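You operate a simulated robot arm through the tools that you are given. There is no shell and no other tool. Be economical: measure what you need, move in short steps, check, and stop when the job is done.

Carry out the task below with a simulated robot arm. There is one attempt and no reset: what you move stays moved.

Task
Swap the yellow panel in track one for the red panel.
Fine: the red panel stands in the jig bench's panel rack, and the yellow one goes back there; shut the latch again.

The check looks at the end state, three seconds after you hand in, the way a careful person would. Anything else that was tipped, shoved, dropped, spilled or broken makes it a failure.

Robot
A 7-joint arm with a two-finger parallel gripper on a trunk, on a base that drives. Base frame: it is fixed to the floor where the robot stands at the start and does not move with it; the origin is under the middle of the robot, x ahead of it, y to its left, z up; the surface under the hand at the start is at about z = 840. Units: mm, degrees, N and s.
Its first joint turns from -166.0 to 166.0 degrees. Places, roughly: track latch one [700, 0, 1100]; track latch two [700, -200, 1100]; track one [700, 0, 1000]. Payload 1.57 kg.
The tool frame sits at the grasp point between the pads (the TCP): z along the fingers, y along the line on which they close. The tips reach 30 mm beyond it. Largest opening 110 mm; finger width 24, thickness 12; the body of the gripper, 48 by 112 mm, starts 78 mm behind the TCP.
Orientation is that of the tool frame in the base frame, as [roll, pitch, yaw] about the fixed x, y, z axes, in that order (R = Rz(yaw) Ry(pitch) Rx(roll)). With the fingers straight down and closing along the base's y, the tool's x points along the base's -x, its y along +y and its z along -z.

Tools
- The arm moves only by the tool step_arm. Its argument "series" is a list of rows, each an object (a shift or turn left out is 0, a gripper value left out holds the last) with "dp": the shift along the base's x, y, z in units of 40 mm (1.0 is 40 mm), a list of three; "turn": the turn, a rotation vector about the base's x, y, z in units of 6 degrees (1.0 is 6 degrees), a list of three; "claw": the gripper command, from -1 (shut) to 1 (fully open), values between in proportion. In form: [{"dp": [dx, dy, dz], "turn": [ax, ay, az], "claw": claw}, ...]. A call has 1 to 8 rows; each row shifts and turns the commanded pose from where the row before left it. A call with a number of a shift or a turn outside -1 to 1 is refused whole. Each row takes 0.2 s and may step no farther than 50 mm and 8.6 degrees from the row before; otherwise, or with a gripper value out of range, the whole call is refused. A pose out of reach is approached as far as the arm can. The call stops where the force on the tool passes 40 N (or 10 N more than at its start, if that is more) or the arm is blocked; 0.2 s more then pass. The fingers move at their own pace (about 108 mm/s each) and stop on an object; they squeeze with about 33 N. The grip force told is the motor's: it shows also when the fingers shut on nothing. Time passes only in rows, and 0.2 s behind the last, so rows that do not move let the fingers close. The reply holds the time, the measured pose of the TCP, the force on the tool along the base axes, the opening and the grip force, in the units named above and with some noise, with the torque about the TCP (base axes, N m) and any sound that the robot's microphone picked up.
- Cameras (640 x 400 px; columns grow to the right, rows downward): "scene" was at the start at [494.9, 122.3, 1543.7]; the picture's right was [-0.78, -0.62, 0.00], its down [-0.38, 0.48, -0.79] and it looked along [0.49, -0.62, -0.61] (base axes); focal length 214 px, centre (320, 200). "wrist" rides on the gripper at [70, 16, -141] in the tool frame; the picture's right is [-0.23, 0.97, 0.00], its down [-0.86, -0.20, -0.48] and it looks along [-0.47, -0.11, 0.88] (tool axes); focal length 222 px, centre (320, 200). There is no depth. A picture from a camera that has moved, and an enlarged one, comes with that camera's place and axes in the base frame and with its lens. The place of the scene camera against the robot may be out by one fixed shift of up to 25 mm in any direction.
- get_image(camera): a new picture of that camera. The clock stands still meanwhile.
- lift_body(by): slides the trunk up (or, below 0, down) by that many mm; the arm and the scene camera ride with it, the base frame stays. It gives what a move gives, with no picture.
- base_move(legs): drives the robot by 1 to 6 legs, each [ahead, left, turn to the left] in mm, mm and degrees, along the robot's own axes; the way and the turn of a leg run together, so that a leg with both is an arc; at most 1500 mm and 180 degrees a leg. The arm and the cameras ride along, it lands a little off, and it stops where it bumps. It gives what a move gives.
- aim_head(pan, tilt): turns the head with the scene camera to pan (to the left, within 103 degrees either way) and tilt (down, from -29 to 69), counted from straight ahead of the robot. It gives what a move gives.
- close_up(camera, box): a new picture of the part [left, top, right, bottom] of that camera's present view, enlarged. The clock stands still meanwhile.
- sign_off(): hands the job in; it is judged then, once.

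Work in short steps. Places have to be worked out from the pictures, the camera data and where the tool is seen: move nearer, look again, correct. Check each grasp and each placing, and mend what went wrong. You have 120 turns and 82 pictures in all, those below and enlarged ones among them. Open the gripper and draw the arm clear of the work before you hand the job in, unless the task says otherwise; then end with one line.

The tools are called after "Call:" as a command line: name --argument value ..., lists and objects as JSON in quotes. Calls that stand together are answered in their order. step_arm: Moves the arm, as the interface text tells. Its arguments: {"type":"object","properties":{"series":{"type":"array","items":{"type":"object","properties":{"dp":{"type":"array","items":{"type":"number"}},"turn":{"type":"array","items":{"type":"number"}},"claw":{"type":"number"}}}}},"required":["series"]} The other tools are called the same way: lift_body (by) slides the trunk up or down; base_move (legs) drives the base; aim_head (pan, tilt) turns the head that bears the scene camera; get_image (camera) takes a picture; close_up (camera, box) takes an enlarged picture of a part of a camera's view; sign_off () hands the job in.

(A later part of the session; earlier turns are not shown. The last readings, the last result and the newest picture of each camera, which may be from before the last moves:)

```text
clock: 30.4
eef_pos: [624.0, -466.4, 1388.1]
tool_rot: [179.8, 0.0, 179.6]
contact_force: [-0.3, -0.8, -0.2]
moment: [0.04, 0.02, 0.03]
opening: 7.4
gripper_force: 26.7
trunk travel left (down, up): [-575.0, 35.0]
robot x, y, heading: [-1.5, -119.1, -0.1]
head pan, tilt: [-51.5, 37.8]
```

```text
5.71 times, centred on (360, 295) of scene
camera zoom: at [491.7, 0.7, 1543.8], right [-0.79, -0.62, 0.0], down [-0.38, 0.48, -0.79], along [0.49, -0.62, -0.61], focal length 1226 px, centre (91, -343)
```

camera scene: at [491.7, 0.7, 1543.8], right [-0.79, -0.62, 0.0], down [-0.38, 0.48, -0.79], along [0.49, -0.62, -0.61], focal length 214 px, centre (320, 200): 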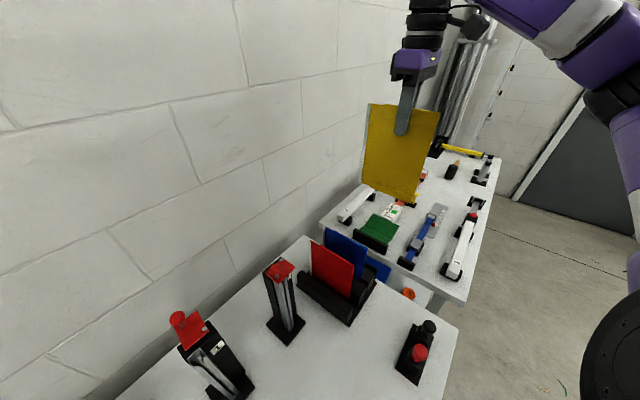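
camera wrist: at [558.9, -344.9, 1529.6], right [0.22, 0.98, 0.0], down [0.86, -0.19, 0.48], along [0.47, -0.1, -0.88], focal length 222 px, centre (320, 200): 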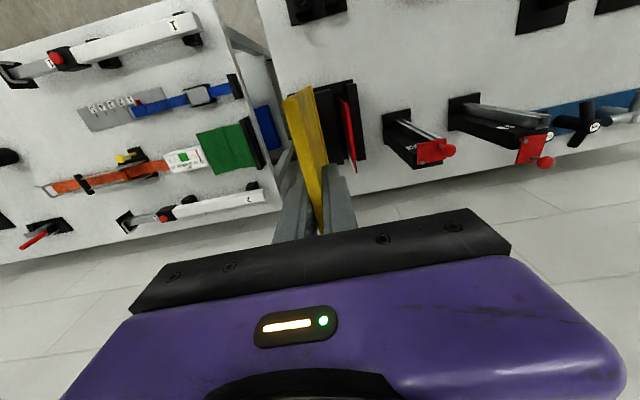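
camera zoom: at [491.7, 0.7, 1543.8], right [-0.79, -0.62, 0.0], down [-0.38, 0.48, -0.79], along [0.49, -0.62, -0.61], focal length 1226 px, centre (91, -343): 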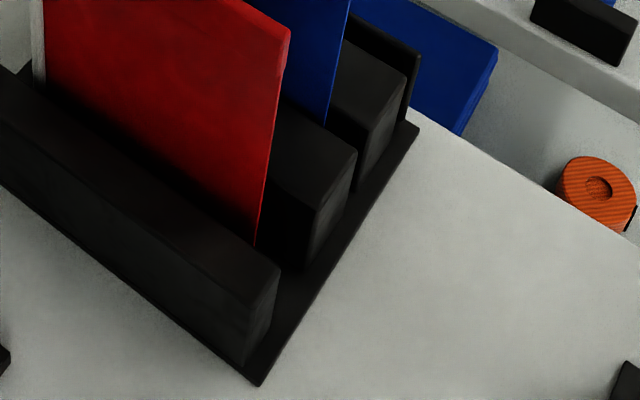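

Reading the blocks: slot three lies at about y -437…-420 (centre ≈ -428), rack x-range ≈ 585–782, yawed about -1°. I move the yellow panel over it with its bottom still above the block tops, then look.

Call:
step_arm --series '[{"dp": [0.65, 0.48, 0], "turn": [0, 0, -0.08]}, {"dp": [0.65, 0.48, 0]}, {"dp": [0, 0, -1]}, {"dp": [0, 0, -1]}, {"dp": [0, 0, -1]}, {"dp": [0, 0, -1]}, {"dp": [0, 0, -1]}, {"dp": [0, 0, 0]}]'

Call:
close_up --camera "scene" --box '[325, 210, 425, 300]'

Call:
close_up --camera "wrist" --box '[240, 0, 440, 200]'

```text
clock: 32.2
eef_pos: [676.7, -428.5, 1187.3]
tool_rot: [179.9, 0.0, 179.2]
contact_force: [-0.1, -0.4, -1.0]
moment: [0.01, 0.02, 0.01]
opening: 7.4
gripper_force: 26.9
trunk travel left (down, up): [-575.0, 35.0]
robot x, y, heading: [-4.9, -117.4, -0.0]
head pan, tilt: [-51.5, 37.8]
```

```text
4.44 times, centred on (375, 255) of scene
camera zoom: at [491.7, 0.8, 1543.7], right [-0.79, -0.62, 0.0], down [-0.38, 0.48, -0.79], along [0.49, -0.62, -0.61], focal length 953 px, centre (76, -44)
```

zoom: 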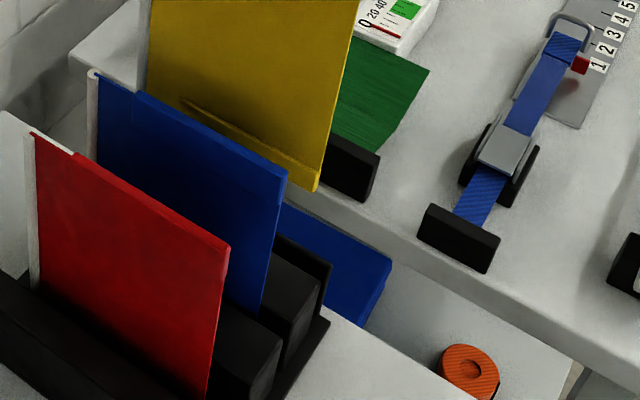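

```text
2.00 times, centred on (340, 100) of wrist
camera zoom: at [606.1, -413.3, 1328.8], right [0.24, 0.97, 0.0], down [0.85, -0.21, 0.48], along [0.46, -0.11, -0.88], focal length 444 px, centre (280, 400)
```

zoom: 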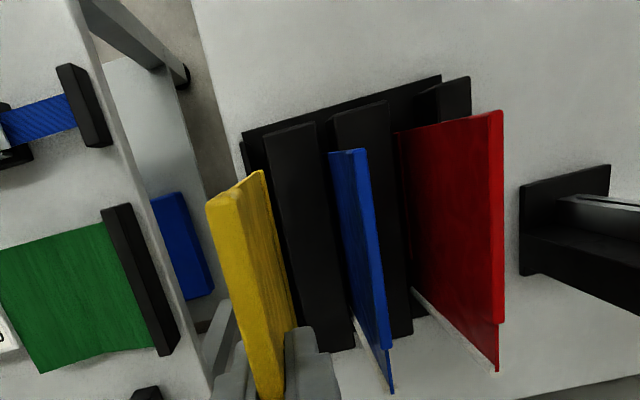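

Block tops come out at z≈910 and slot three at y -435…-419. I shift to y≈-427 and go down until the panel's bottom is just above the blocks, then check.

Call:
step_arm --series '[{"dp": [0, 0.03, -0.75]}, {"dp": [0, 0, -0.75]}, {"dp": [0, 0, 0]}]'

Call:
close_up --camera "scene" --box '[365, 240, 425, 290]'

Call:
close_up --camera "wrist" --box '[240, 0, 390, 150]'

```text
clock: 33.0
eef_pos: [675.1, -427.6, 1127.6]
tool_rot: [179.9, -0.1, 179.2]
contact_force: [0.2, 1.0, -1.3]
moment: [0.03, -0.01, 0.04]
opening: 7.2
gripper_force: 26.3
trunk travel left (down, up): [-575.0, 35.0]
robot x, y, heading: [0.0, -117.0, 0.0]
head pan, tilt: [-51.5, 37.8]
```

```text
8.00 times, centred on (395, 265) of scene
camera zoom: at [491.7, 0.8, 1543.7], right [-0.79, -0.62, 0.0], down [-0.38, 0.48, -0.79], along [0.49, -0.62, -0.61], focal length 1716 px, centre (-280, -320)
```

zoom: 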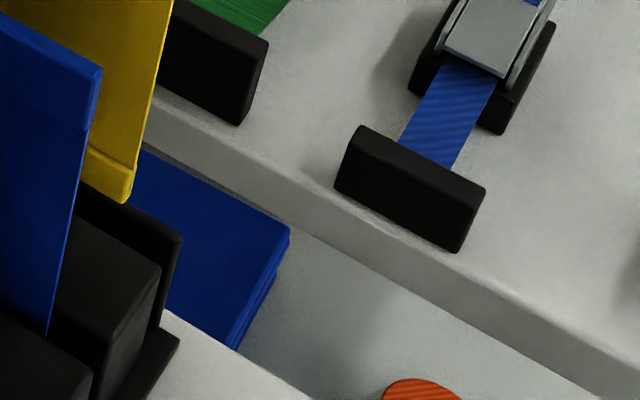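

```text
2.67 times, centred on (315, 75) of wrist
camera zoom: at [606.0, -411.4, 1269.0], right [0.24, 0.97, 0.0], down [0.85, -0.21, 0.48], along [0.46, -0.11, -0.88], focal length 592 px, centre (333, 533)
```

zoom: 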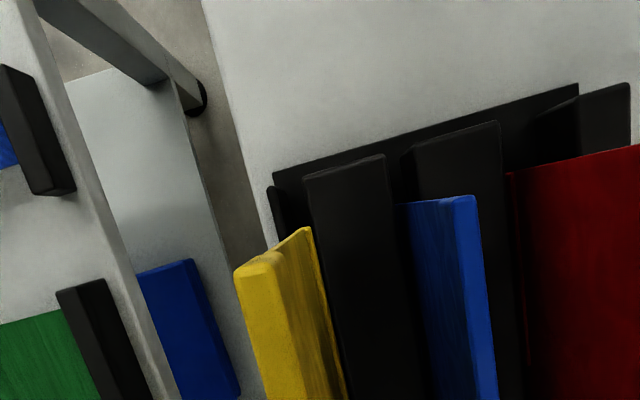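

Both views put the panel over the slot (slot -433…-421, panel ≈ -427). I shift 0.8 mm toward -y and lower slowly, watching forces.

Call:
step_arm --series '[{"dp": [0, -0.02, -0.25]}, {"dp": [0, 0, -0.25]}, {"dp": [0, 0, -0.25]}, {"dp": [0, 0, 0]}]'

Call:
close_up --camera "scene" --box '[365, 240, 425, 290]'

```text
clock: 34.0
eef_pos: [677.6, -428.7, 1099.6]
tool_rot: [179.9, 0.1, 179.1]
contact_force: [-2.1, -0.5, 36.5]
moment: [0.07, -0.2, -0.01]
opening: 7.7
gripper_force: 27.1
trunk travel left (down, up): [-575.0, 35.0]
robot x, y, heading: [-3.8, -118.7, -0.1]
head pan, tilt: [-51.5, 37.8]
```

```text
8.00 times, centred on (395, 265) of scene
camera zoom: at [490.7, 1.1, 1544.4], right [-0.79, -0.62, 0.0], down [-0.38, 0.48, -0.79], along [0.49, -0.62, -0.61], focal length 1716 px, centre (-280, -320)
```

zoom: 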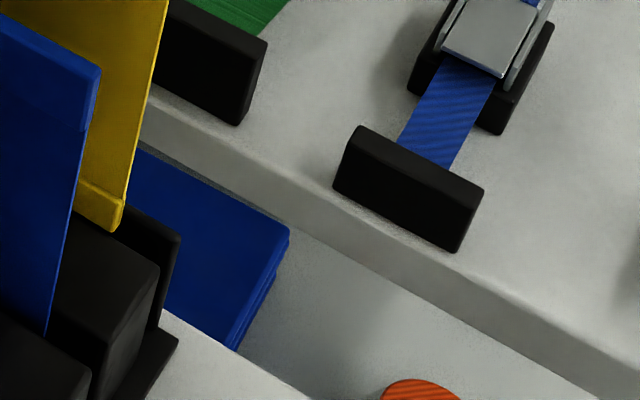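

The panel landed on the inner block's top edge, so the slot is a bit further -y. I raise 10 mm, shift -5 mm, and look.

Call:
step_arm --series '[{"dp": [0, 0, 0.25]}, {"dp": [0, -0.12, 0]}, {"dp": [0, 0, 0]}]'

Call:
close_up --camera "scene" --box '[365, 250, 397, 276]'

Call:
close_up --camera "wrist" --box '[280, 0, 360, 80]'

```text
clock: 34.8
eef_pos: [677.9, -429.5, 1108.0]
tool_rot: [180.0, -0.2, 179.3]
contact_force: [0.3, -0.5, -0.4]
moment: [0.03, 0.04, -0.01]
opening: 7.1
gripper_force: 26.5
trunk travel left (down, up): [-575.0, 35.0]
robot x, y, heading: [-6.2, -121.6, -0.3]
head pan, tilt: [-51.5, 37.8]
```

```text
15.38 times, centred on (381, 263) of scene
camera zoom: at [491.7, 0.8, 1543.7], right [-0.79, -0.62, 0.0], down [-0.38, 0.48, -0.79], along [0.49, -0.62, -0.61], focal length 3300 px, centre (-618, -769)
```

zoom: 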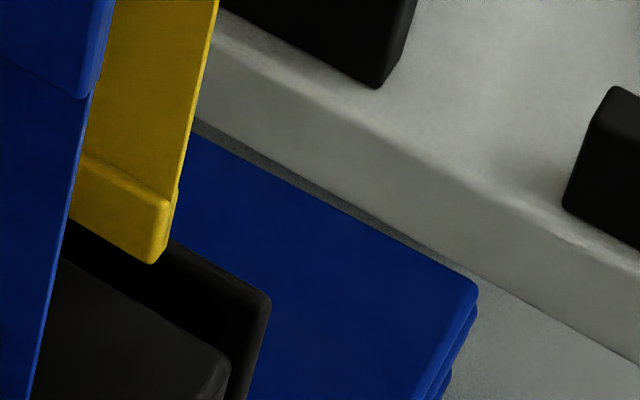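

```text
5.00 times, centred on (320, 40) of wrist
camera zoom: at [607.8, -413.6, 1248.8], right [0.24, 0.97, 0.0], down [0.85, -0.21, 0.48], along [0.46, -0.11, -0.88], focal length 1111 px, centre (320, 1000)
```

zoom: 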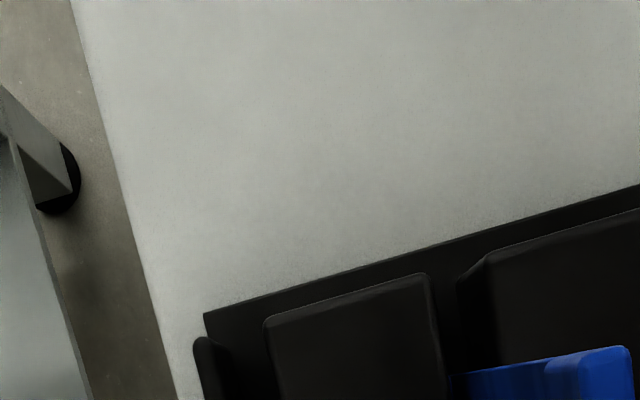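

I take a still reading to average out the noise of the measured pose.

Call:
step_arm --series '[{"dp": [0, 0, 0]}, {"dp": [0, 0, 0]}]'

Call:
step_arm --series '[{"dp": [0, 0, 0]}]'

Call:
close_up --camera "scene" --box '[340, 225, 400, 280]'

```text
clock: 35.4
eef_pos: [678.4, -431.0, 1107.8]
tool_rot: [179.9, 0.0, 179.2]
contact_force: [0.8, 0.6, -0.2]
moment: [0.01, 0.03, -0.04]
opening: 6.9
gripper_force: 27.0
trunk travel left (down, up): [-575.0, 35.0]
robot x, y, heading: [-3.7, -119.2, -0.1]
head pan, tilt: [-51.5, 37.8]
```

```text
clock: 35.8
eef_pos: [677.4, -430.1, 1106.7]
tool_rot: [180.0, -0.1, 179.0]
contact_force: [-0.4, -0.1, -1.0]
moment: [0.0, 0.0, -0.02]
opening: 6.7
gripper_force: 26.6
trunk travel left (down, up): [-575.0, 35.0]
robot x, y, heading: [-2.7, -122.7, -0.3]
head pan, tilt: [-51.5, 37.8]
```

```text
7.27 times, centred on (370, 252) of scene
camera zoom: at [491.7, 0.8, 1543.7], right [-0.79, -0.62, 0.0], down [-0.38, 0.48, -0.79], along [0.49, -0.62, -0.61], focal length 1560 px, centre (-44, -182)
```

zoom: 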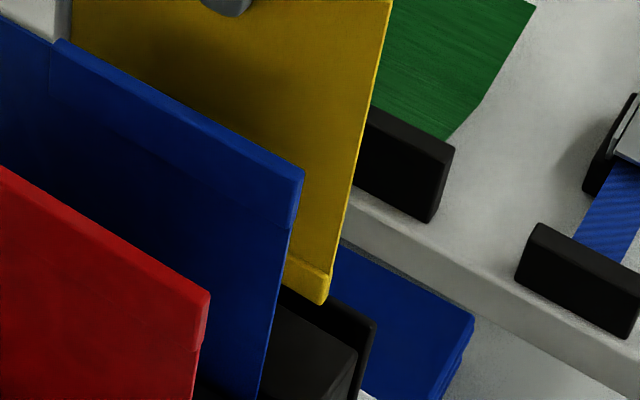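

Average y ≈ -430.3, close to my estimate of the slot centre (-429.3). I lower gently.

Call:
step_arm --series '[{"dp": [0, 0.0, -0.2]}, {"dp": [0, 0, -0.2]}, {"dp": [0, 0, -0.2]}, {"dp": [0, 0, 0]}]'

Call:
close_up --camera "scene" --box '[365, 250, 397, 276]'

```text
clock: 36.8
eef_pos: [679.3, -429.3, 1084.7]
tool_rot: [179.9, -0.1, 179.1]
contact_force: [-0.6, 0.6, -1.4]
moment: [0.16, 0.04, 0.06]
opening: 6.9
gripper_force: 26.9
trunk travel left (down, up): [-575.0, 35.0]
robot x, y, heading: [-3.4, -119.7, -0.3]
head pan, tilt: [-51.5, 37.8]
```

```text
15.38 times, centred on (381, 263) of scene
camera zoom: at [491.7, 0.8, 1543.7], right [-0.79, -0.62, 0.0], down [-0.38, 0.48, -0.79], along [0.49, -0.62, -0.61], focal length 3300 px, centre (-618, -769)
```

zoom: 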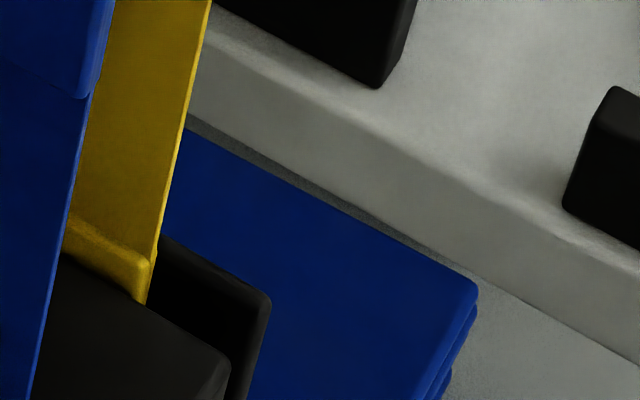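

It's entering the slot. I continue down gently.

Call:
step_arm --series '[{"dp": [0, 0.0, -0.2]}, {"dp": [0, 0, -0.2]}, {"dp": [0, 0, -0.2]}, {"dp": [0, 0, 0]}]'

Call:
step_arm --series '[{"dp": [0, 0.0, -0.12]}, {"dp": [0, 0, -0.12]}, {"dp": [0, 0, 0]}]'

Call:
close_up --camera "scene" --box '[325, 215, 425, 300]'

```text
clock: 37.8
eef_pos: [678.7, -430.3, 1059.4]
tool_rot: [179.9, -0.2, 179.2]
contact_force: [0.3, 1.0, 0.2]
moment: [0.18, -0.03, 0.1]
opening: 7.1
gripper_force: 26.3
trunk travel left (down, up): [-575.0, 35.0]
robot x, y, heading: [-3.8, -116.9, -0.1]
head pan, tilt: [-51.5, 37.8]
```

```text
clock: 38.6
eef_pos: [678.6, -431.2, 1050.2]
tool_rot: [179.9, -0.1, 179.3]
contact_force: [0.6, 2.3, -0.1]
moment: [0.24, 0.0, 0.17]
opening: 6.9
gripper_force: 26.3
trunk travel left (down, up): [-575.0, 35.0]
robot x, y, heading: [-5.1, -122.6, -0.1]
head pan, tilt: [-51.5, 37.8]
```

```text
4.71 times, centred on (375, 258) of scene
camera zoom: at [491.7, 0.9, 1543.8], right [-0.79, -0.62, 0.0], down [-0.38, 0.48, -0.79], along [0.49, -0.62, -0.61], focal length 1009 px, centre (61, -71)
```

zoom: 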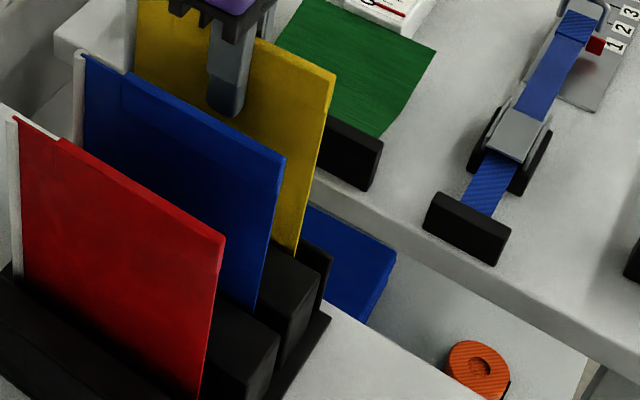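

Still no bottom contact; a few more small steps until the force shows the floor.

Call:
step_arm --series '[{"dp": [0, 0.01, -0.08]}, {"dp": [0, 0, -0.08]}, {"dp": [0, 0, 0]}]'

```text
clock: 39.4
eef_pos: [677.9, -432.3, 1044.7]
tool_rot: [179.9, -0.1, 179.1]
contact_force: [-0.3, 2.9, 0.2]
moment: [0.39, -0.09, 0.21]
opening: 7.4
gripper_force: 26.5
trunk travel left (down, up): [-575.0, 35.0]
robot x, y, heading: [-3.6, -119.6, -0.1]
head pan, tilt: [-51.5, 37.8]
```

Slight side contact against the outer wall; I shift +1.5 mm y and continue down.

Call:
step_arm --series '[{"dp": [0, 0.04, -0.05]}, {"dp": [0, 0, -0.08]}, {"dp": [0, 0, -0.08]}, {"dp": [0, 0, 0]}]'

```text
clock: 40.4
eef_pos: [677.6, -431.0, 1036.0]
tool_rot: [180.0, -0.2, 179.0]
contact_force: [-0.5, 1.2, -0.2]
moment: [0.14, 0.02, 0.08]
opening: 7.1
gripper_force: 26.2
trunk travel left (down, up): [-575.0, 35.0]
robot x, y, heading: [-1.7, -115.4, -0.0]
head pan, tilt: [-51.5, 37.8]
```

Continue downward in small steps.

Call:
step_arm --series '[{"dp": [0, 0.01, -0.1]}, {"dp": [0, 0, -0.1]}, {"dp": [0, 0, -0.1]}, {"dp": [0, 0, 0]}]'

Call:
close_up --camera "scene" --box '[325, 215, 425, 300]'

```text
clock: 41.1
eef_pos: [677.6, -430.3, 1030.9]
tool_rot: [-179.7, 0.2, 179.0]
contact_force: [-8.4, 2.6, 20.9]
moment: [0.41, 0.04, 0.19]
opening: 7.1
gripper_force: 26.8
trunk travel left (down, up): [-575.0, 35.0]
robot x, y, heading: [-0.5, -118.9, -0.2]
head pan, tilt: [-51.5, 37.8]
stopped in row 3: the force on the tool passed its limit at 46 N (the readings are from after the stop); the commanded pose is now the measured one
```

```text
4.71 times, centred on (375, 258) of scene
camera zoom: at [490.4, 1.2, 1544.3], right [-0.79, -0.62, 0.0], down [-0.38, 0.48, -0.79], along [0.49, -0.62, -0.61], focal length 1009 px, centre (61, -71)
```

zoom: 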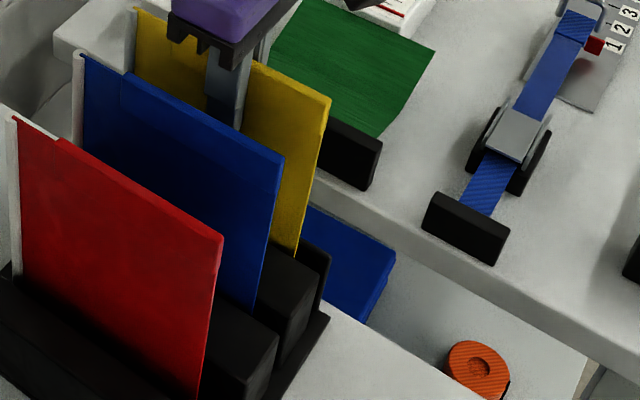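

The panel is on the slot floor, level with its neighbours. I open to about 40 mm and check that it stays.

Call:
step_arm --series '[{"claw": -0.8}, {"claw": -0.5}, {"claw": -0.3}, {"dp": [0, 0, 0]}, {"dp": [0, 0, 0]}]'

Call:
step_arm --series '[{"dp": [0, 0, 0.5]}, {"dp": [0, 0, 0.8]}, {"dp": [0, 0, 0.9]}, {"dp": [0, 0, 1]}, {"dp": [0, 0, 1]}, {"dp": [0, 0, 1]}, {"dp": [0, 0, 0]}]'

Call:
get_image --camera "wrist"

Call:
get_image --camera "scene"

```text
clock: 42.4
eef_pos: [677.0, -431.7, 1028.1]
tool_rot: [-179.8, 0.1, 179.1]
contact_force: [1.0, 0.4, 0.8]
moment: [0.0, 0.0, 0.0]
opening: 38.5
gripper_force: 0.0
trunk travel left (down, up): [-575.0, 35.0]
robot x, y, heading: [-1.8, -122.5, -0.4]
head pan, tilt: [-51.5, 37.8]
```

```text
clock: 44.0
eef_pos: [677.4, -433.8, 1236.8]
tool_rot: [-179.8, 0.0, 179.1]
contact_force: [0.0, -0.4, -0.1]
moment: [0.02, 0.01, 0.03]
opening: 38.3
gripper_force: 0.1
trunk travel left (down, up): [-575.0, 35.0]
robot x, y, heading: [-5.9, -120.2, -0.2]
head pan, tilt: [-51.5, 37.8]
```

```text
30 pictures are left
camera wrist: at [607.6, -417.8, 1378.0], right [0.24, 0.97, 0.0], down [0.85, -0.21, 0.48], along [0.46, -0.12, -0.88], focal length 222 px, centre (320, 200)
```

wrist: 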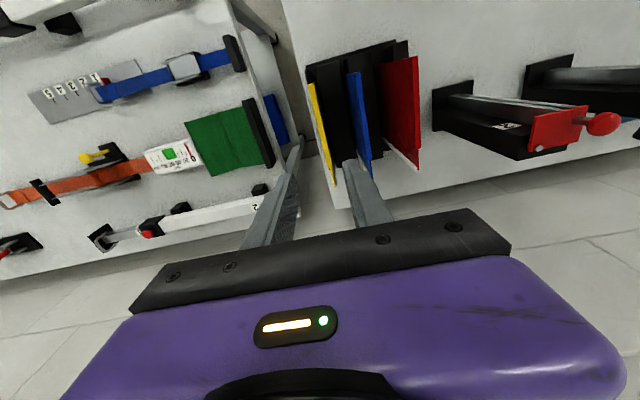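

```text
29 pictures are left
camera scene: at [491.6, 0.8, 1543.8], right [-0.79, -0.62, 0.0], down [-0.38, 0.48, -0.79], along [0.49, -0.62, -0.61], focal length 214 px, centre (320, 200)
```

scene: 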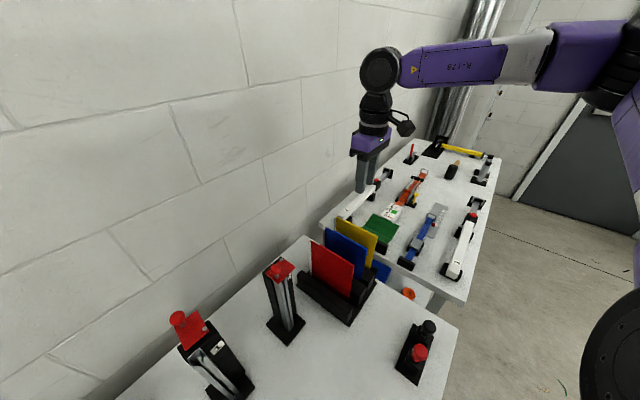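

Yellow stands upright in its slot. Now I go above the red panel and look down at it.

Call:
step_arm --series '[{"dp": [0, 0.8, 0]}, {"dp": [0, 0.8, 0]}, {"dp": [0, 0.8, -0.4]}, {"dp": [0, 0.77, -0.5]}, {"dp": [0, 0, -0.5]}, {"dp": [0, 0, 0]}]'

Call:
close_up --camera "wrist" --box '[220, 40, 420, 240]'

```text
clock: 45.4
eef_pos: [676.5, -304.7, 1180.2]
tool_rot: [180.0, 0.0, 179.1]
contact_force: [-0.6, 0.2, 0.3]
moment: [0.03, -0.02, 0.03]
opening: 38.5
gripper_force: 0.1
trunk travel left (down, up): [-575.0, 35.0]
robot x, y, heading: [-4.1, -123.4, -0.3]
head pan, tilt: [-51.5, 37.8]
```

```text
2.00 times, centred on (320, 140) of wrist
camera zoom: at [607.0, -287.8, 1321.7], right [0.24, 0.97, 0.0], down [0.85, -0.21, 0.48], along [0.46, -0.12, -0.88], focal length 444 px, centre (320, 320)
```

zoom: 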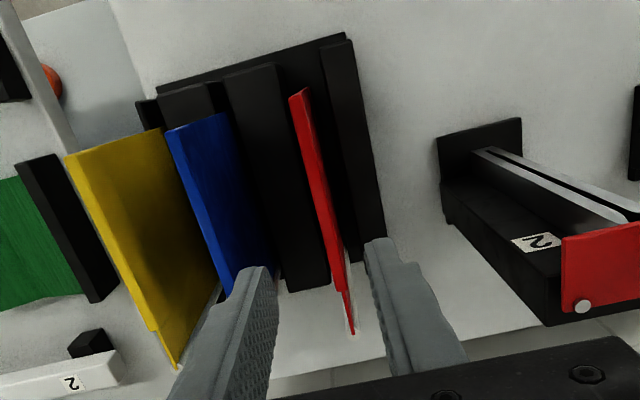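

Red's top edge: x 611–726, y≈-302, yaw matches. I shift +2 mm and descend to TCP z≈1033, then close.

Call:
step_arm --series '[{"dp": [0.02, 0.06, -0.8]}, {"dp": [0, 0, -0.9]}, {"dp": [0, 0, -1]}, {"dp": [0, 0, -0.95]}, {"dp": [0, 0, 0]}]'

Call:
step_arm --series '[{"claw": -0.5}, {"claw": -0.7}, {"claw": -0.9}, {"claw": -1}, {"claw": -1}, {"claw": -1}]'

Call:
close_up --camera "scene" --box '[280, 200, 420, 330]'

```text
clock: 46.5
eef_pos: [678.9, -302.9, 1035.0]
tool_rot: [-179.9, 0.0, 179.1]
contact_force: [1.2, 0.8, 0.3]
moment: [0.02, 0.0, 0.01]
opening: 38.4
gripper_force: 0.0
trunk travel left (down, up): [-575.0, 35.0]
robot x, y, heading: [-4.2, -118.7, -0.2]
head pan, tilt: [-51.5, 37.8]
```

```text
clock: 48.0
eef_pos: [680.3, -303.0, 1034.5]
tool_rot: [-179.9, 0.1, 179.1]
contact_force: [0.2, -0.5, 0.0]
moment: [0.01, 0.06, 0.02]
opening: 7.3
gripper_force: 26.3
trunk travel left (down, up): [-575.0, 35.0]
robot x, y, heading: [-2.5, -121.6, -0.2]
head pan, tilt: [-51.5, 37.8]
```

```text
3.08 times, centred on (350, 265) of scene
camera zoom: at [491.6, 0.8, 1543.7], right [-0.79, -0.62, 0.0], down [-0.38, 0.48, -0.79], along [0.49, -0.62, -0.61], focal length 660 px, centre (228, 0)
```

zoom: 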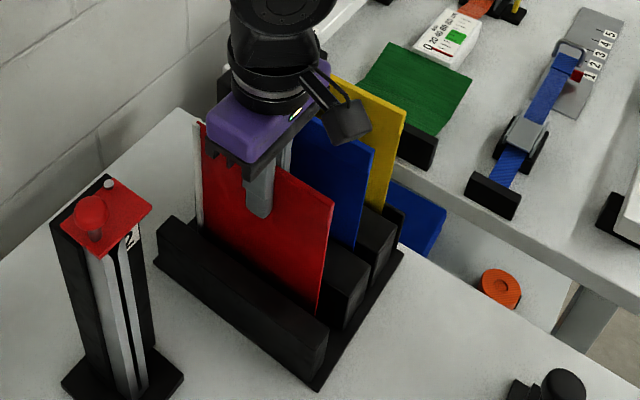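

Red gripped. I lift it straight out to TCP z≈1375.

Call:
step_arm --series '[{"dp": [0, 0, 0.4]}, {"dp": [0, 0, 0.5]}, {"dp": [0, 0, 0.6]}, {"dp": [0, 0, 0.8]}, {"dp": [0, 0, 0.9]}, {"dp": [0, 0, 1]}, {"dp": [0, 0, 1]}, {"dp": [0, 0, 1]}]'

Call:
step_arm --series '[{"dp": [0, 0, 0.8]}, {"dp": [0, 0, 0.8]}, {"dp": [0, 0, 0.7]}, {"dp": [0, 0, 0]}]'

Call:
get_image --camera "scene"

```text
clock: 49.8
eef_pos: [678.8, -303.5, 1278.6]
tool_rot: [-179.9, 0.0, 179.1]
contact_force: [-0.3, -0.1, 0.0]
moment: [0.0, 0.02, -0.01]
opening: 7.4
gripper_force: 26.8
trunk travel left (down, up): [-575.0, 35.0]
robot x, y, heading: [-5.3, -119.4, -0.2]
head pan, tilt: [-51.5, 37.8]
```

```text
clock: 50.8
eef_pos: [677.4, -303.1, 1373.8]
tool_rot: [-179.9, 0.0, 179.1]
contact_force: [-0.3, -0.5, -0.6]
moment: [0.01, 0.02, 0.0]
opening: 7.5
gripper_force: 26.6
trunk travel left (down, up): [-575.0, 35.0]
robot x, y, heading: [-1.7, -120.5, -0.2]
head pan, tilt: [-51.5, 37.8]
```

```text
26 pictures are left
camera scene: at [491.6, 0.8, 1543.7], right [-0.79, -0.62, 0.0], down [-0.38, 0.48, -0.79], along [0.49, -0.62, -0.61], focal length 214 px, centre (320, 200)
```

scene: 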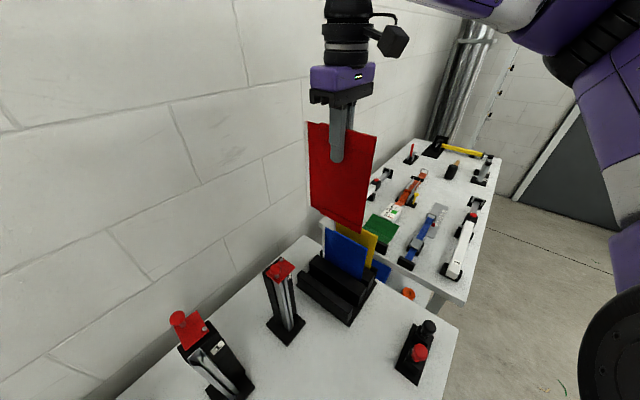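

Red is out cleanly. I carry it at this height towards track one (TCP about (633, 42)) and re-aim the head at the track.

Call:
step_arm --series '[{"dp": [-0.15, 0.95, 0]}, {"dp": [-0.15, 0.95, 0]}, {"dp": [-0.15, 0.95, 0]}, {"dp": [-0.15, 0.95, 0]}, {"dp": [-0.15, 0.95, 0]}, {"dp": [-0.15, 0.95, 0]}, {"dp": [-0.15, 0.95, 0]}, {"dp": [-0.1, 0.95, 0]}]'

Call:
step_arm --series '[{"dp": [0, 0.95, 0]}, {"dp": [0, 0, 0]}]'

Call:
aim_head --pan -20 --tilt 50

Call:
get_image --camera "scene"

Call:
get_image --camera "wrist"

```text
clock: 52.5
eef_pos: [630.8, -1.4, 1376.8]
tool_rot: [-179.9, 0.1, 179.0]
contact_force: [-0.2, -0.1, 0.3]
moment: [0.03, 0.03, 0.0]
opening: 7.5
gripper_force: 26.6
trunk travel left (down, up): [-575.0, 35.0]
robot x, y, heading: [-3.6, -121.6, -0.3]
head pan, tilt: [-51.5, 37.8]
```

```text
clock: 53.1
eef_pos: [632.3, 38.8, 1376.7]
tool_rot: [-179.9, -0.1, 179.1]
contact_force: [0.4, -0.3, -0.8]
moment: [-0.01, -0.02, -0.01]
opening: 7.2
gripper_force: 26.7
trunk travel left (down, up): [-575.0, 35.0]
robot x, y, heading: [0.2, -121.7, -0.2]
head pan, tilt: [-51.5, 37.8]
```

```text
clock: 54.1
eef_pos: [631.8, 37.5, 1376.3]
tool_rot: [-179.9, 0.0, 179.2]
contact_force: [0.2, 0.2, 0.4]
moment: [-0.02, 0.02, -0.04]
opening: 7.2
gripper_force: 27.0
trunk travel left (down, up): [-575.0, 35.0]
robot x, y, heading: [-5.2, -119.8, -0.1]
head pan, tilt: [-20.0, 50.0]
```

```text
25 pictures are left
camera scene: at [510.4, 42.1, 1526.2], right [-0.35, -0.94, 0.0], down [-0.72, 0.27, -0.64], along [0.6, -0.22, -0.77], focal length 214 px, centre (320, 200)
```

scene: 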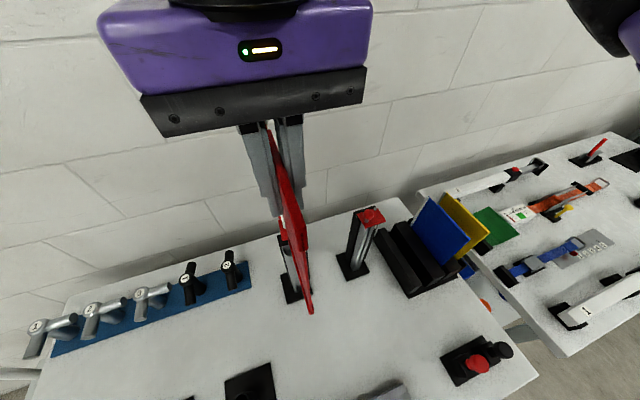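

```text
24 pictures are left
camera wrist: at [562.4, 54.4, 1517.1], right [0.24, 0.97, 0.0], down [0.85, -0.21, 0.48], along [0.46, -0.12, -0.88], focal length 222 px, centre (320, 200)
```

wrist: 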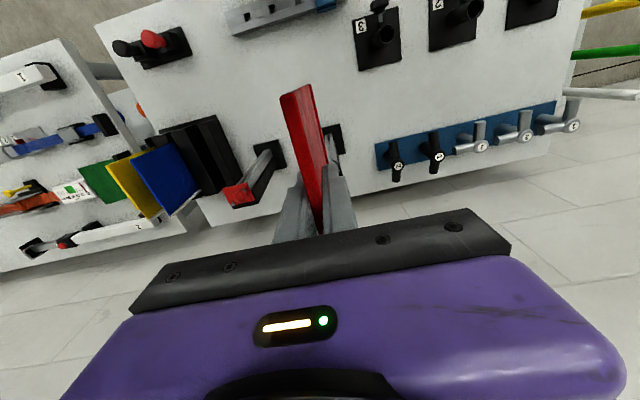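

I compare red in the hand with how yellow sat in the hand, using the same wrist crop as before (the camera is fixed to the hand), and look closely at the empty track mouth.

Call:
close_up --camera "wrist" --box '[240, 0, 440, 200]'

Call:
close_up --camera "scene" --box '[255, 210, 335, 320]'

```text
2.00 times, centred on (340, 100) of wrist
camera zoom: at [562.4, 54.4, 1517.1], right [0.24, 0.97, 0.0], down [0.85, -0.21, 0.48], along [0.46, -0.12, -0.88], focal length 444 px, centre (280, 400)
```

zoom: 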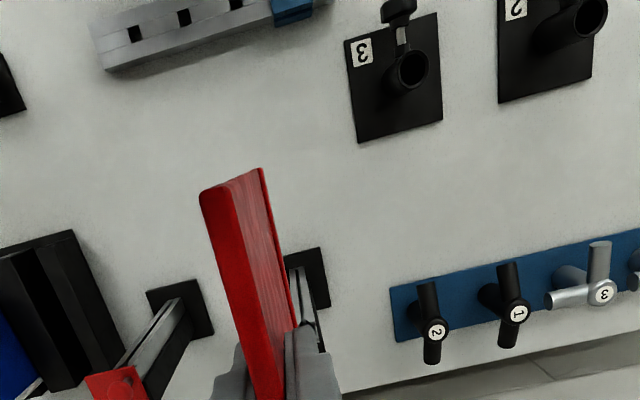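

```text
3.64 times, centred on (295, 265) of scene
camera zoom: at [510.4, 42.1, 1526.2], right [-0.35, -0.94, 0.0], down [-0.72, 0.27, -0.64], along [0.6, -0.22, -0.77], focal length 780 px, centre (411, -36)
```

zoom: 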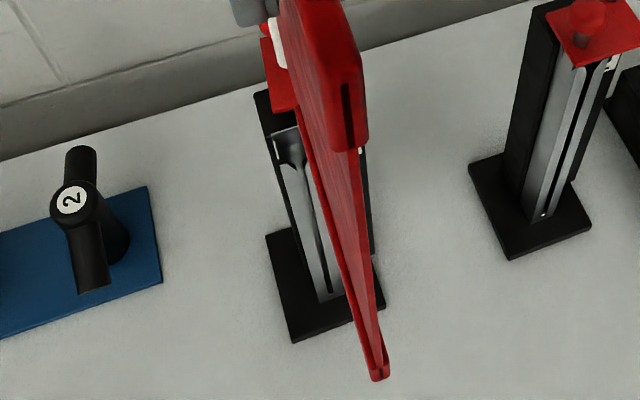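

The track mouth is flared (a funnel). Red sits ~2.5 mm further back in the hand than yellow did, so the target is TCP ≈ (635.5, 41.5), yaw 180. I go there and lower until the bottom is just above the mouth.

Call:
step_arm --series '[{"dp": [0.08, 0.08, -0.6], "turn": [0, 0, 0.15]}, {"dp": [0, 0, -0.6]}, {"dp": [0, 0, -0.4]}, {"dp": [0, 0, 0]}, {"dp": [0, 0, 0]}]'

Call:
close_up --camera "scene" --box '[265, 215, 325, 275]'

Call:
close_up --camera "wrist" --box '[290, 100, 370, 200]'

```text
clock: 55.3
eef_pos: [633.5, 41.8, 1309.9]
tool_rot: [-179.9, 0.0, 180.0]
contact_force: [0.3, -0.1, -1.1]
moment: [-0.01, -0.01, 0.03]
opening: 7.3
gripper_force: 26.5
trunk travel left (down, up): [-575.0, 35.0]
robot x, y, heading: [-2.6, -119.8, -0.1]
head pan, tilt: [-20.0, 50.0]
```

```text
6.67 times, centred on (295, 245) of scene
camera zoom: at [510.4, 42.1, 1526.2], right [-0.35, -0.94, 0.0], down [-0.72, 0.26, -0.64], along [0.6, -0.22, -0.77], focal length 1430 px, centre (487, -100)
```

zoom: 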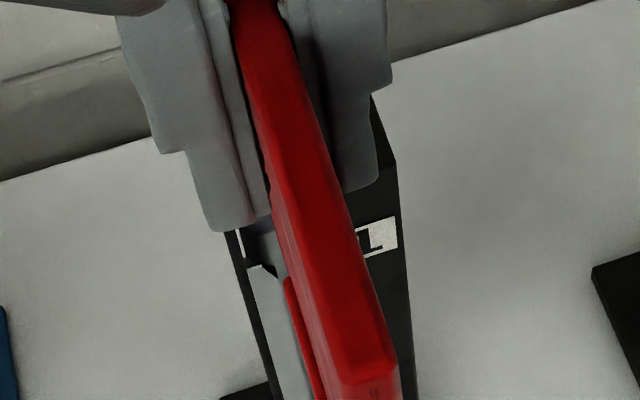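

```text
4.00 times, centred on (330, 150) of wrist
camera zoom: at [563.5, 57.3, 1451.6], right [0.23, 0.97, 0.0], down [0.85, -0.2, 0.48], along [0.47, -0.11, -0.88], focal length 888 px, centre (280, 400)
```

zoom: 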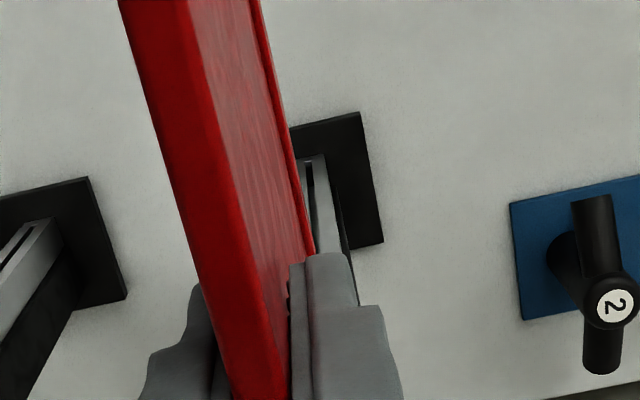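

The hand hides the mouth from both cameras, but the funnel gives tolerance. I lower gently in small steps watching the forces.

Call:
step_arm --series '[{"dp": [0, 0, -0.15]}, {"dp": [0, 0, -0.15]}, {"dp": [0, 0, -0.1]}, {"dp": [0, 0, 0]}]'

Call:
step_arm --series '[{"dp": [0, 0, -0.1]}, {"dp": [0, 0, -0.1]}, {"dp": [0, 0, -0.1]}, {"dp": [0, 0, 0]}]'

```text
clock: 56.3
eef_pos: [634.0, 42.9, 1294.0]
tool_rot: [-179.9, 0.1, 180.0]
contact_force: [0.2, -0.1, -0.8]
moment: [0.0, 0.01, 0.0]
opening: 7.5
gripper_force: 26.6
trunk travel left (down, up): [-575.0, 35.0]
robot x, y, heading: [-6.0, -120.1, -0.2]
head pan, tilt: [-20.0, 50.0]
```

```text
clock: 57.3
eef_pos: [634.7, 43.3, 1281.8]
tool_rot: [-179.9, 0.0, -179.9]
contact_force: [0.4, -0.7, -0.9]
moment: [-0.02, 0.02, 0.0]
opening: 7.2
gripper_force: 26.1
trunk travel left (down, up): [-575.0, 35.0]
robot x, y, heading: [-3.1, -119.9, -0.3]
head pan, tilt: [-20.0, 50.0]
```

No contact yet at bottom ≈ 1096. I nudge y by -0.8 mm and continue.

Call:
step_arm --series '[{"dp": [0, -0.02, -0.1]}, {"dp": [0, 0, -0.1]}, {"dp": [0, 0, -0.1]}, {"dp": [0, 0, 0]}]'

Call:
step_arm --series '[{"dp": [0, 0, -0.1]}, {"dp": [0, 0, -0.1]}, {"dp": [0, 0, -0.1]}, {"dp": [0, 0, 0]}]'

```text
clock: 58.3
eef_pos: [635.5, 42.4, 1270.5]
tool_rot: [-179.9, -0.2, 180.0]
contact_force: [-0.1, -0.1, -2.2]
moment: [0.02, 0.04, -0.03]
opening: 7.3
gripper_force: 26.5
trunk travel left (down, up): [-575.0, 35.0]
robot x, y, heading: [-3.6, -119.8, -0.1]
head pan, tilt: [-20.0, 50.0]
```

```text
clock: 59.3
eef_pos: [636.3, 41.8, 1256.9]
tool_rot: [-179.9, 0.0, 180.0]
contact_force: [-2.4, 0.0, 1.1]
moment: [-0.04, 0.27, -0.03]
opening: 7.2
gripper_force: 26.2
trunk travel left (down, up): [-575.0, 35.0]
robot x, y, heading: [-4.5, -119.8, -0.3]
head pan, tilt: [-20.0, 50.0]
```

A slight -x force shows contact with the track; I shift -1 mm in x and continue.

Call:
step_arm --series '[{"dp": [-0.025, 0, -0.1]}, {"dp": [0, 0, -0.15]}, {"dp": [0, 0, -0.15]}, {"dp": [0, 0, 0]}]'

Call:
close_up --camera "scene" --box '[250, 215, 350, 315]'

```text
clock: 60.3
eef_pos: [635.4, 41.3, 1242.7]
tool_rot: [-179.9, 0.0, -180.0]
contact_force: [-0.8, 0.8, -0.2]
moment: [0.17, 0.0, 0.08]
opening: 7.3
gripper_force: 26.3
trunk travel left (down, up): [-575.0, 35.0]
robot x, y, heading: [-4.2, -119.1, -0.3]
head pan, tilt: [-20.0, 50.0]
```

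```text
4.00 times, centred on (300, 265) of scene
camera zoom: at [510.4, 42.2, 1526.2], right [-0.35, -0.94, 0.0], down [-0.72, 0.26, -0.64], along [0.6, -0.22, -0.77], focal length 858 px, centre (400, -60)
```

zoom: 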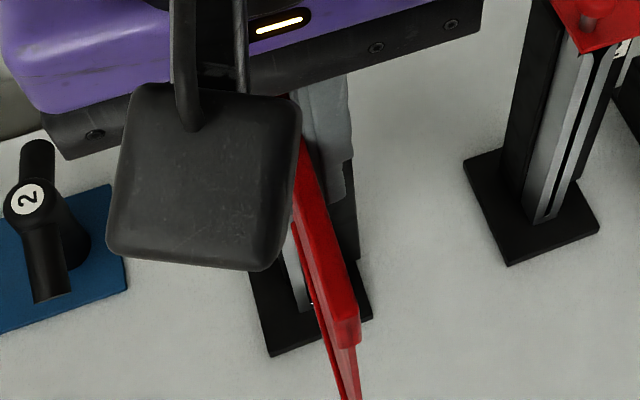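

About 45 mm inserted by reckoning. I test capture by pulling 3 mm toward -x and reading the force.

Call:
step_arm --series '[{"dp": [-0.08, 0, 0]}, {"dp": [0, 0, 0]}, {"dp": [0, 0, 0]}]'

Call:
step_arm --series '[{"dp": [0.08, 0, 0]}, {"dp": [0, 0.08, 0]}, {"dp": [0, 0, 0]}]'

```text
clock: 61.1
eef_pos: [631.4, 41.3, 1241.8]
tool_rot: [-179.9, 0.1, 180.0]
contact_force: [8.0, 1.3, -3.5]
moment: [0.2, -0.9, 0.06]
opening: 7.6
gripper_force: 26.6
trunk travel left (down, up): [-575.0, 35.0]
robot x, y, heading: [-4.2, -120.1, -0.1]
head pan, tilt: [-20.0, 50.0]
```

```text
clock: 61.9
eef_pos: [633.9, 43.4, 1241.9]
tool_rot: [-180.0, -0.1, -180.0]
contact_force: [-2.0, 0.2, 0.0]
moment: [-0.03, 0.26, 0.0]
opening: 7.3
gripper_force: 27.0
trunk travel left (down, up): [-575.0, 35.0]
robot x, y, heading: [-4.7, -119.1, -0.0]
head pan, tilt: [-20.0, 50.0]
```

The track resists the pull, so the bead is captured. I recentre slightly and slide down.

Call:
step_arm --series '[{"dp": [-0.02, -0.02, -0.2]}, {"dp": [0, 0, -0.3]}, {"dp": [0, 0, -0.3]}, {"dp": [0, 0, -0.3]}, {"dp": [0, 0, 0]}]'

Call:
step_arm --series '[{"dp": [0, 0, -0.3]}, {"dp": [0, 0, -0.3]}, {"dp": [0, 0, -0.3]}, {"dp": [0, 0, -0.3]}, {"dp": [0, 0, 0]}]'

```text
clock: 63.1
eef_pos: [634.2, 42.2, 1198.5]
tool_rot: [-179.9, 0.0, -180.0]
contact_force: [-0.8, -0.2, 0.3]
moment: [0.01, 0.01, -0.03]
opening: 7.3
gripper_force: 27.1
trunk travel left (down, up): [-575.0, 35.0]
robot x, y, heading: [-3.5, -120.1, -0.2]
head pan, tilt: [-20.0, 50.0]
```

```text
clock: 64.3
eef_pos: [633.3, 44.8, 1151.2]
tool_rot: [-179.9, -0.1, -180.0]
contact_force: [-0.2, -1.4, -0.9]
moment: [-0.08, 0.02, -0.11]
opening: 7.1
gripper_force: 26.5
trunk travel left (down, up): [-575.0, 35.0]
robot x, y, heading: [-2.6, -121.0, -0.3]
head pan, tilt: [-20.0, 50.0]
```

Sliding freely. I continue down, slower toward the end.

Call:
step_arm --series '[{"dp": [0, -0.02, -0.3]}, {"dp": [0, 0, -0.3]}, {"dp": [0, 0, -0.3]}, {"dp": [0, 0, -0.3]}, {"dp": [0, 0, 0]}]'

Call:
step_arm --series '[{"dp": [0, 0, -0.2]}, {"dp": [0, 0, -0.2]}, {"dp": [0, 0, -0.2]}, {"dp": [0, 0, 0]}]'

```text
clock: 65.5
eef_pos: [635.2, 44.2, 1103.9]
tool_rot: [-180.0, -0.1, -180.0]
contact_force: [0.0, 0.0, -1.1]
moment: [-0.02, -0.01, -0.06]
opening: 7.2
gripper_force: 26.9
trunk travel left (down, up): [-575.0, 35.0]
robot x, y, heading: [-3.3, -119.4, -0.1]
head pan, tilt: [-20.0, 50.0]
```

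```text
clock: 66.5
eef_pos: [634.7, 44.0, 1078.6]
tool_rot: [-179.8, 0.1, -180.0]
contact_force: [0.4, -0.9, -0.4]
moment: [0.0, 0.0, -0.11]
opening: 7.5
gripper_force: 27.0
trunk travel left (down, up): [-575.0, 35.0]
robot x, y, heading: [-5.3, -124.2, -0.3]
head pan, tilt: [-20.0, 50.0]
```

Nearly down; small steps until the floor is felt.

Call:
step_arm --series '[{"dp": [0, 0, -0.15]}, {"dp": [0, 0, -0.15]}, {"dp": [0, 0, -0.1]}, {"dp": [0, 0, -0.1]}, {"dp": [0, 0, 0]}]'

Call:
step_arm --series '[{"dp": [0, 0, -0.1]}, {"dp": [0, 0, -0.1]}, {"dp": [0, 0, -0.1]}, {"dp": [0, 0, 0]}]'

```text
clock: 67.7
eef_pos: [633.6, 43.3, 1058.6]
tool_rot: [180.0, 0.1, 180.0]
contact_force: [-0.4, 0.3, -0.5]
moment: [-0.01, -0.01, 0.0]
opening: 7.3
gripper_force: 26.6
trunk travel left (down, up): [-575.0, 35.0]
robot x, y, heading: [-2.7, -122.8, -0.0]
head pan, tilt: [-20.0, 50.0]
```

```text
clock: 68.7
eef_pos: [633.8, 43.1, 1050.2]
tool_rot: [180.0, 0.1, -179.9]
contact_force: [-10.1, -3.4, 33.6]
moment: [0.21, -0.22, -0.21]
opening: 7.1
gripper_force: 26.6
trunk travel left (down, up): [-575.0, 35.0]
robot x, y, heading: [-3.8, -121.5, -0.1]
head pan, tilt: [-20.0, 50.0]
```

Floor felt at TCP z≈1050, as expected. I release, rise clear, and look.

Call:
step_arm --series '[{"dp": [0, 0, 0.04], "claw": -0.8}, {"claw": -0.5}, {"claw": -0.3}, {"dp": [0, 0, 0]}, {"dp": [0, 0, 0]}]'

Call:
step_arm --series '[{"dp": [0, 0, 0.5]}, {"dp": [0, 0, 0.8]}, {"dp": [0, 0, 0.9]}, {"dp": [0, 0, 1]}, {"dp": [0, 0, 1]}, {"dp": [0, 0, 0]}]'

Call:
get_image --camera "wrist"

Call:
get_image --camera "scene"

```text
clock: 69.9
eef_pos: [634.5, 43.0, 1049.4]
tool_rot: [-179.9, 0.0, 179.9]
contact_force: [-0.8, 0.1, 0.1]
moment: [0.0, 0.0, -0.01]
opening: 38.7
gripper_force: 0.1
trunk travel left (down, up): [-575.0, 35.0]
robot x, y, heading: [2.0, -116.3, -0.2]
head pan, tilt: [-20.0, 50.0]
```

```text
clock: 71.3
eef_pos: [631.5, 43.3, 1216.7]
tool_rot: [-179.9, 0.0, -180.0]
contact_force: [-0.1, 0.4, 0.1]
moment: [0.01, -0.01, 0.0]
opening: 38.6
gripper_force: 0.1
trunk travel left (down, up): [-575.0, 35.0]
robot x, y, heading: [-2.7, -116.7, -0.2]
head pan, tilt: [-20.0, 50.0]
```

```text
18 pictures are left
camera wrist: at [561.7, 58.7, 1357.5], right [0.23, 0.97, 0.0], down [0.85, -0.2, 0.48], along [0.47, -0.11, -0.88], focal length 222 px, centre (320, 200)
```

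wrist: 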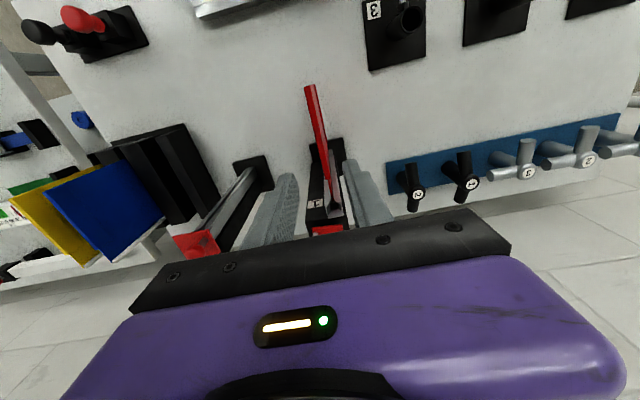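

```text
17 pictures are left
camera scene: at [510.3, 42.1, 1526.2], right [-0.35, -0.94, 0.0], down [-0.72, 0.26, -0.64], along [0.6, -0.22, -0.77], focal length 214 px, centre (320, 200)
```

scene: 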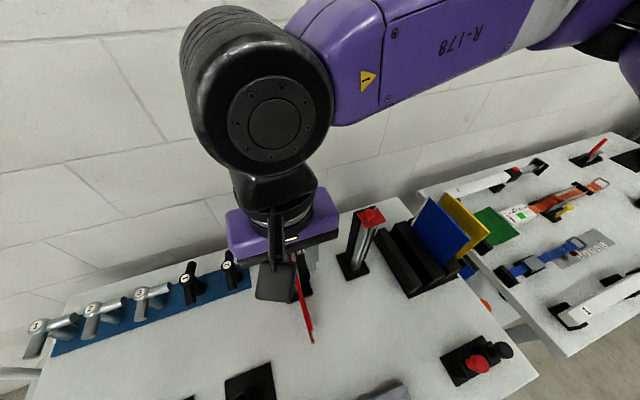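

Red is seated in track one. Now to shut the latch: I close the fingers and go above the far (+x, -y) side of the open knob, expected near (783, 33).

Call:
step_arm --series '[{"dp": [0.9, -0.25, 0], "claw": -1}, {"dp": [0.9, -0.25, 0]}, {"dp": [0.9, -0.25, 0]}, {"dp": [0.75, -0.25, 0]}, {"dp": [0.75, 0, 0]}, {"dp": [0, 0, 0]}]'

Call:
get_image --camera "wrist"

Call:
close_up --camera "scene" --box '[220, 180, 350, 300]'

```text
clock: 72.7
eef_pos: [800.7, 4.0, 1215.5]
tool_rot: [-179.9, 0.1, -179.9]
contact_force: [-0.5, -0.6, -0.7]
moment: [0.02, -0.03, 0.02]
opening: 0.0
gripper_force: 21.3
trunk travel left (down, up): [-575.0, 35.0]
robot x, y, heading: [-1.7, -118.7, -0.4]
head pan, tilt: [-20.0, 50.0]
```

```text
16 pictures are left
camera wrist: at [731.0, 19.9, 1357.2], right [0.23, 0.97, 0.0], down [0.86, -0.2, 0.48], along [0.47, -0.11, -0.88], focal length 222 px, centre (320, 200)
```

wrist: 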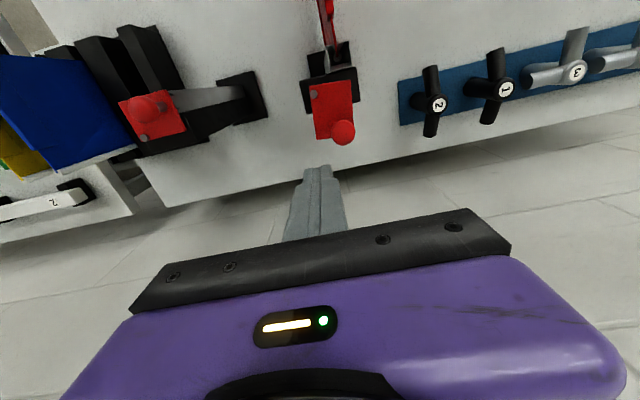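

```text
3.33 times, centred on (285, 240) of scene
camera zoom: at [510.4, 42.1, 1526.2], right [-0.35, -0.94, 0.0], down [-0.72, 0.27, -0.64], along [0.6, -0.22, -0.77], focal length 715 px, centre (437, 67)
```

zoom: 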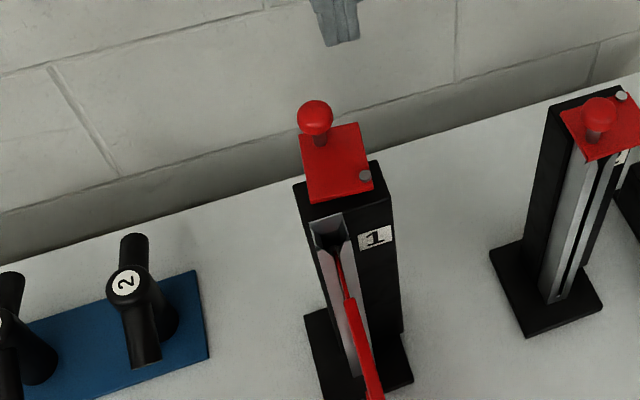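

Knob at (781, 30), pin (745, 10), as predicted. I lower beside it and push it back around the arc in two parts.

Call:
step_arm --series '[{"dp": [0, -0.12, -0.8]}, {"dp": [0, 0, -0.84]}, {"dp": [-0.12, 0.3, 0]}, {"dp": [-0.08, 0.4, 0]}, {"dp": [-0.22, 0.38, 0]}, {"dp": [0, 0, 0]}]'

Call:
close_up --camera "scene" --box '[220, 180, 350, 300]'

```text
clock: 74.1
eef_pos: [786.4, 40.2, 1152.0]
tool_rot: [-179.9, -0.1, -180.0]
contact_force: [-0.4, 0.5, 0.6]
moment: [0.0, -0.01, -0.01]
opening: 0.1
gripper_force: 21.2
trunk travel left (down, up): [-575.0, 35.0]
robot x, y, heading: [-6.4, -119.3, -0.4]
head pan, tilt: [-20.0, 50.0]
```

```text
3.33 times, centred on (285, 240) of scene
camera zoom: at [510.4, 42.2, 1526.2], right [-0.35, -0.94, 0.0], down [-0.72, 0.26, -0.64], along [0.6, -0.22, -0.77], focal length 715 px, centre (437, 67)
```

zoom: 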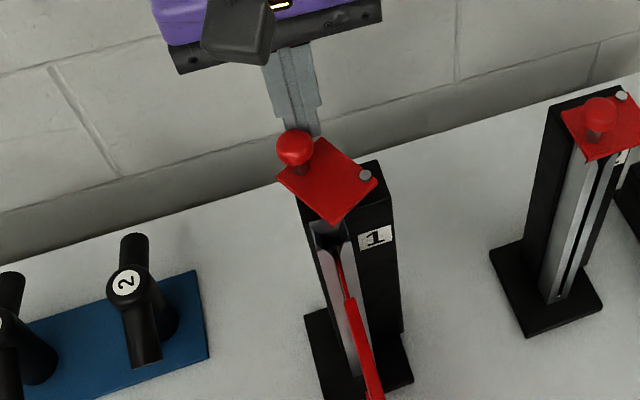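

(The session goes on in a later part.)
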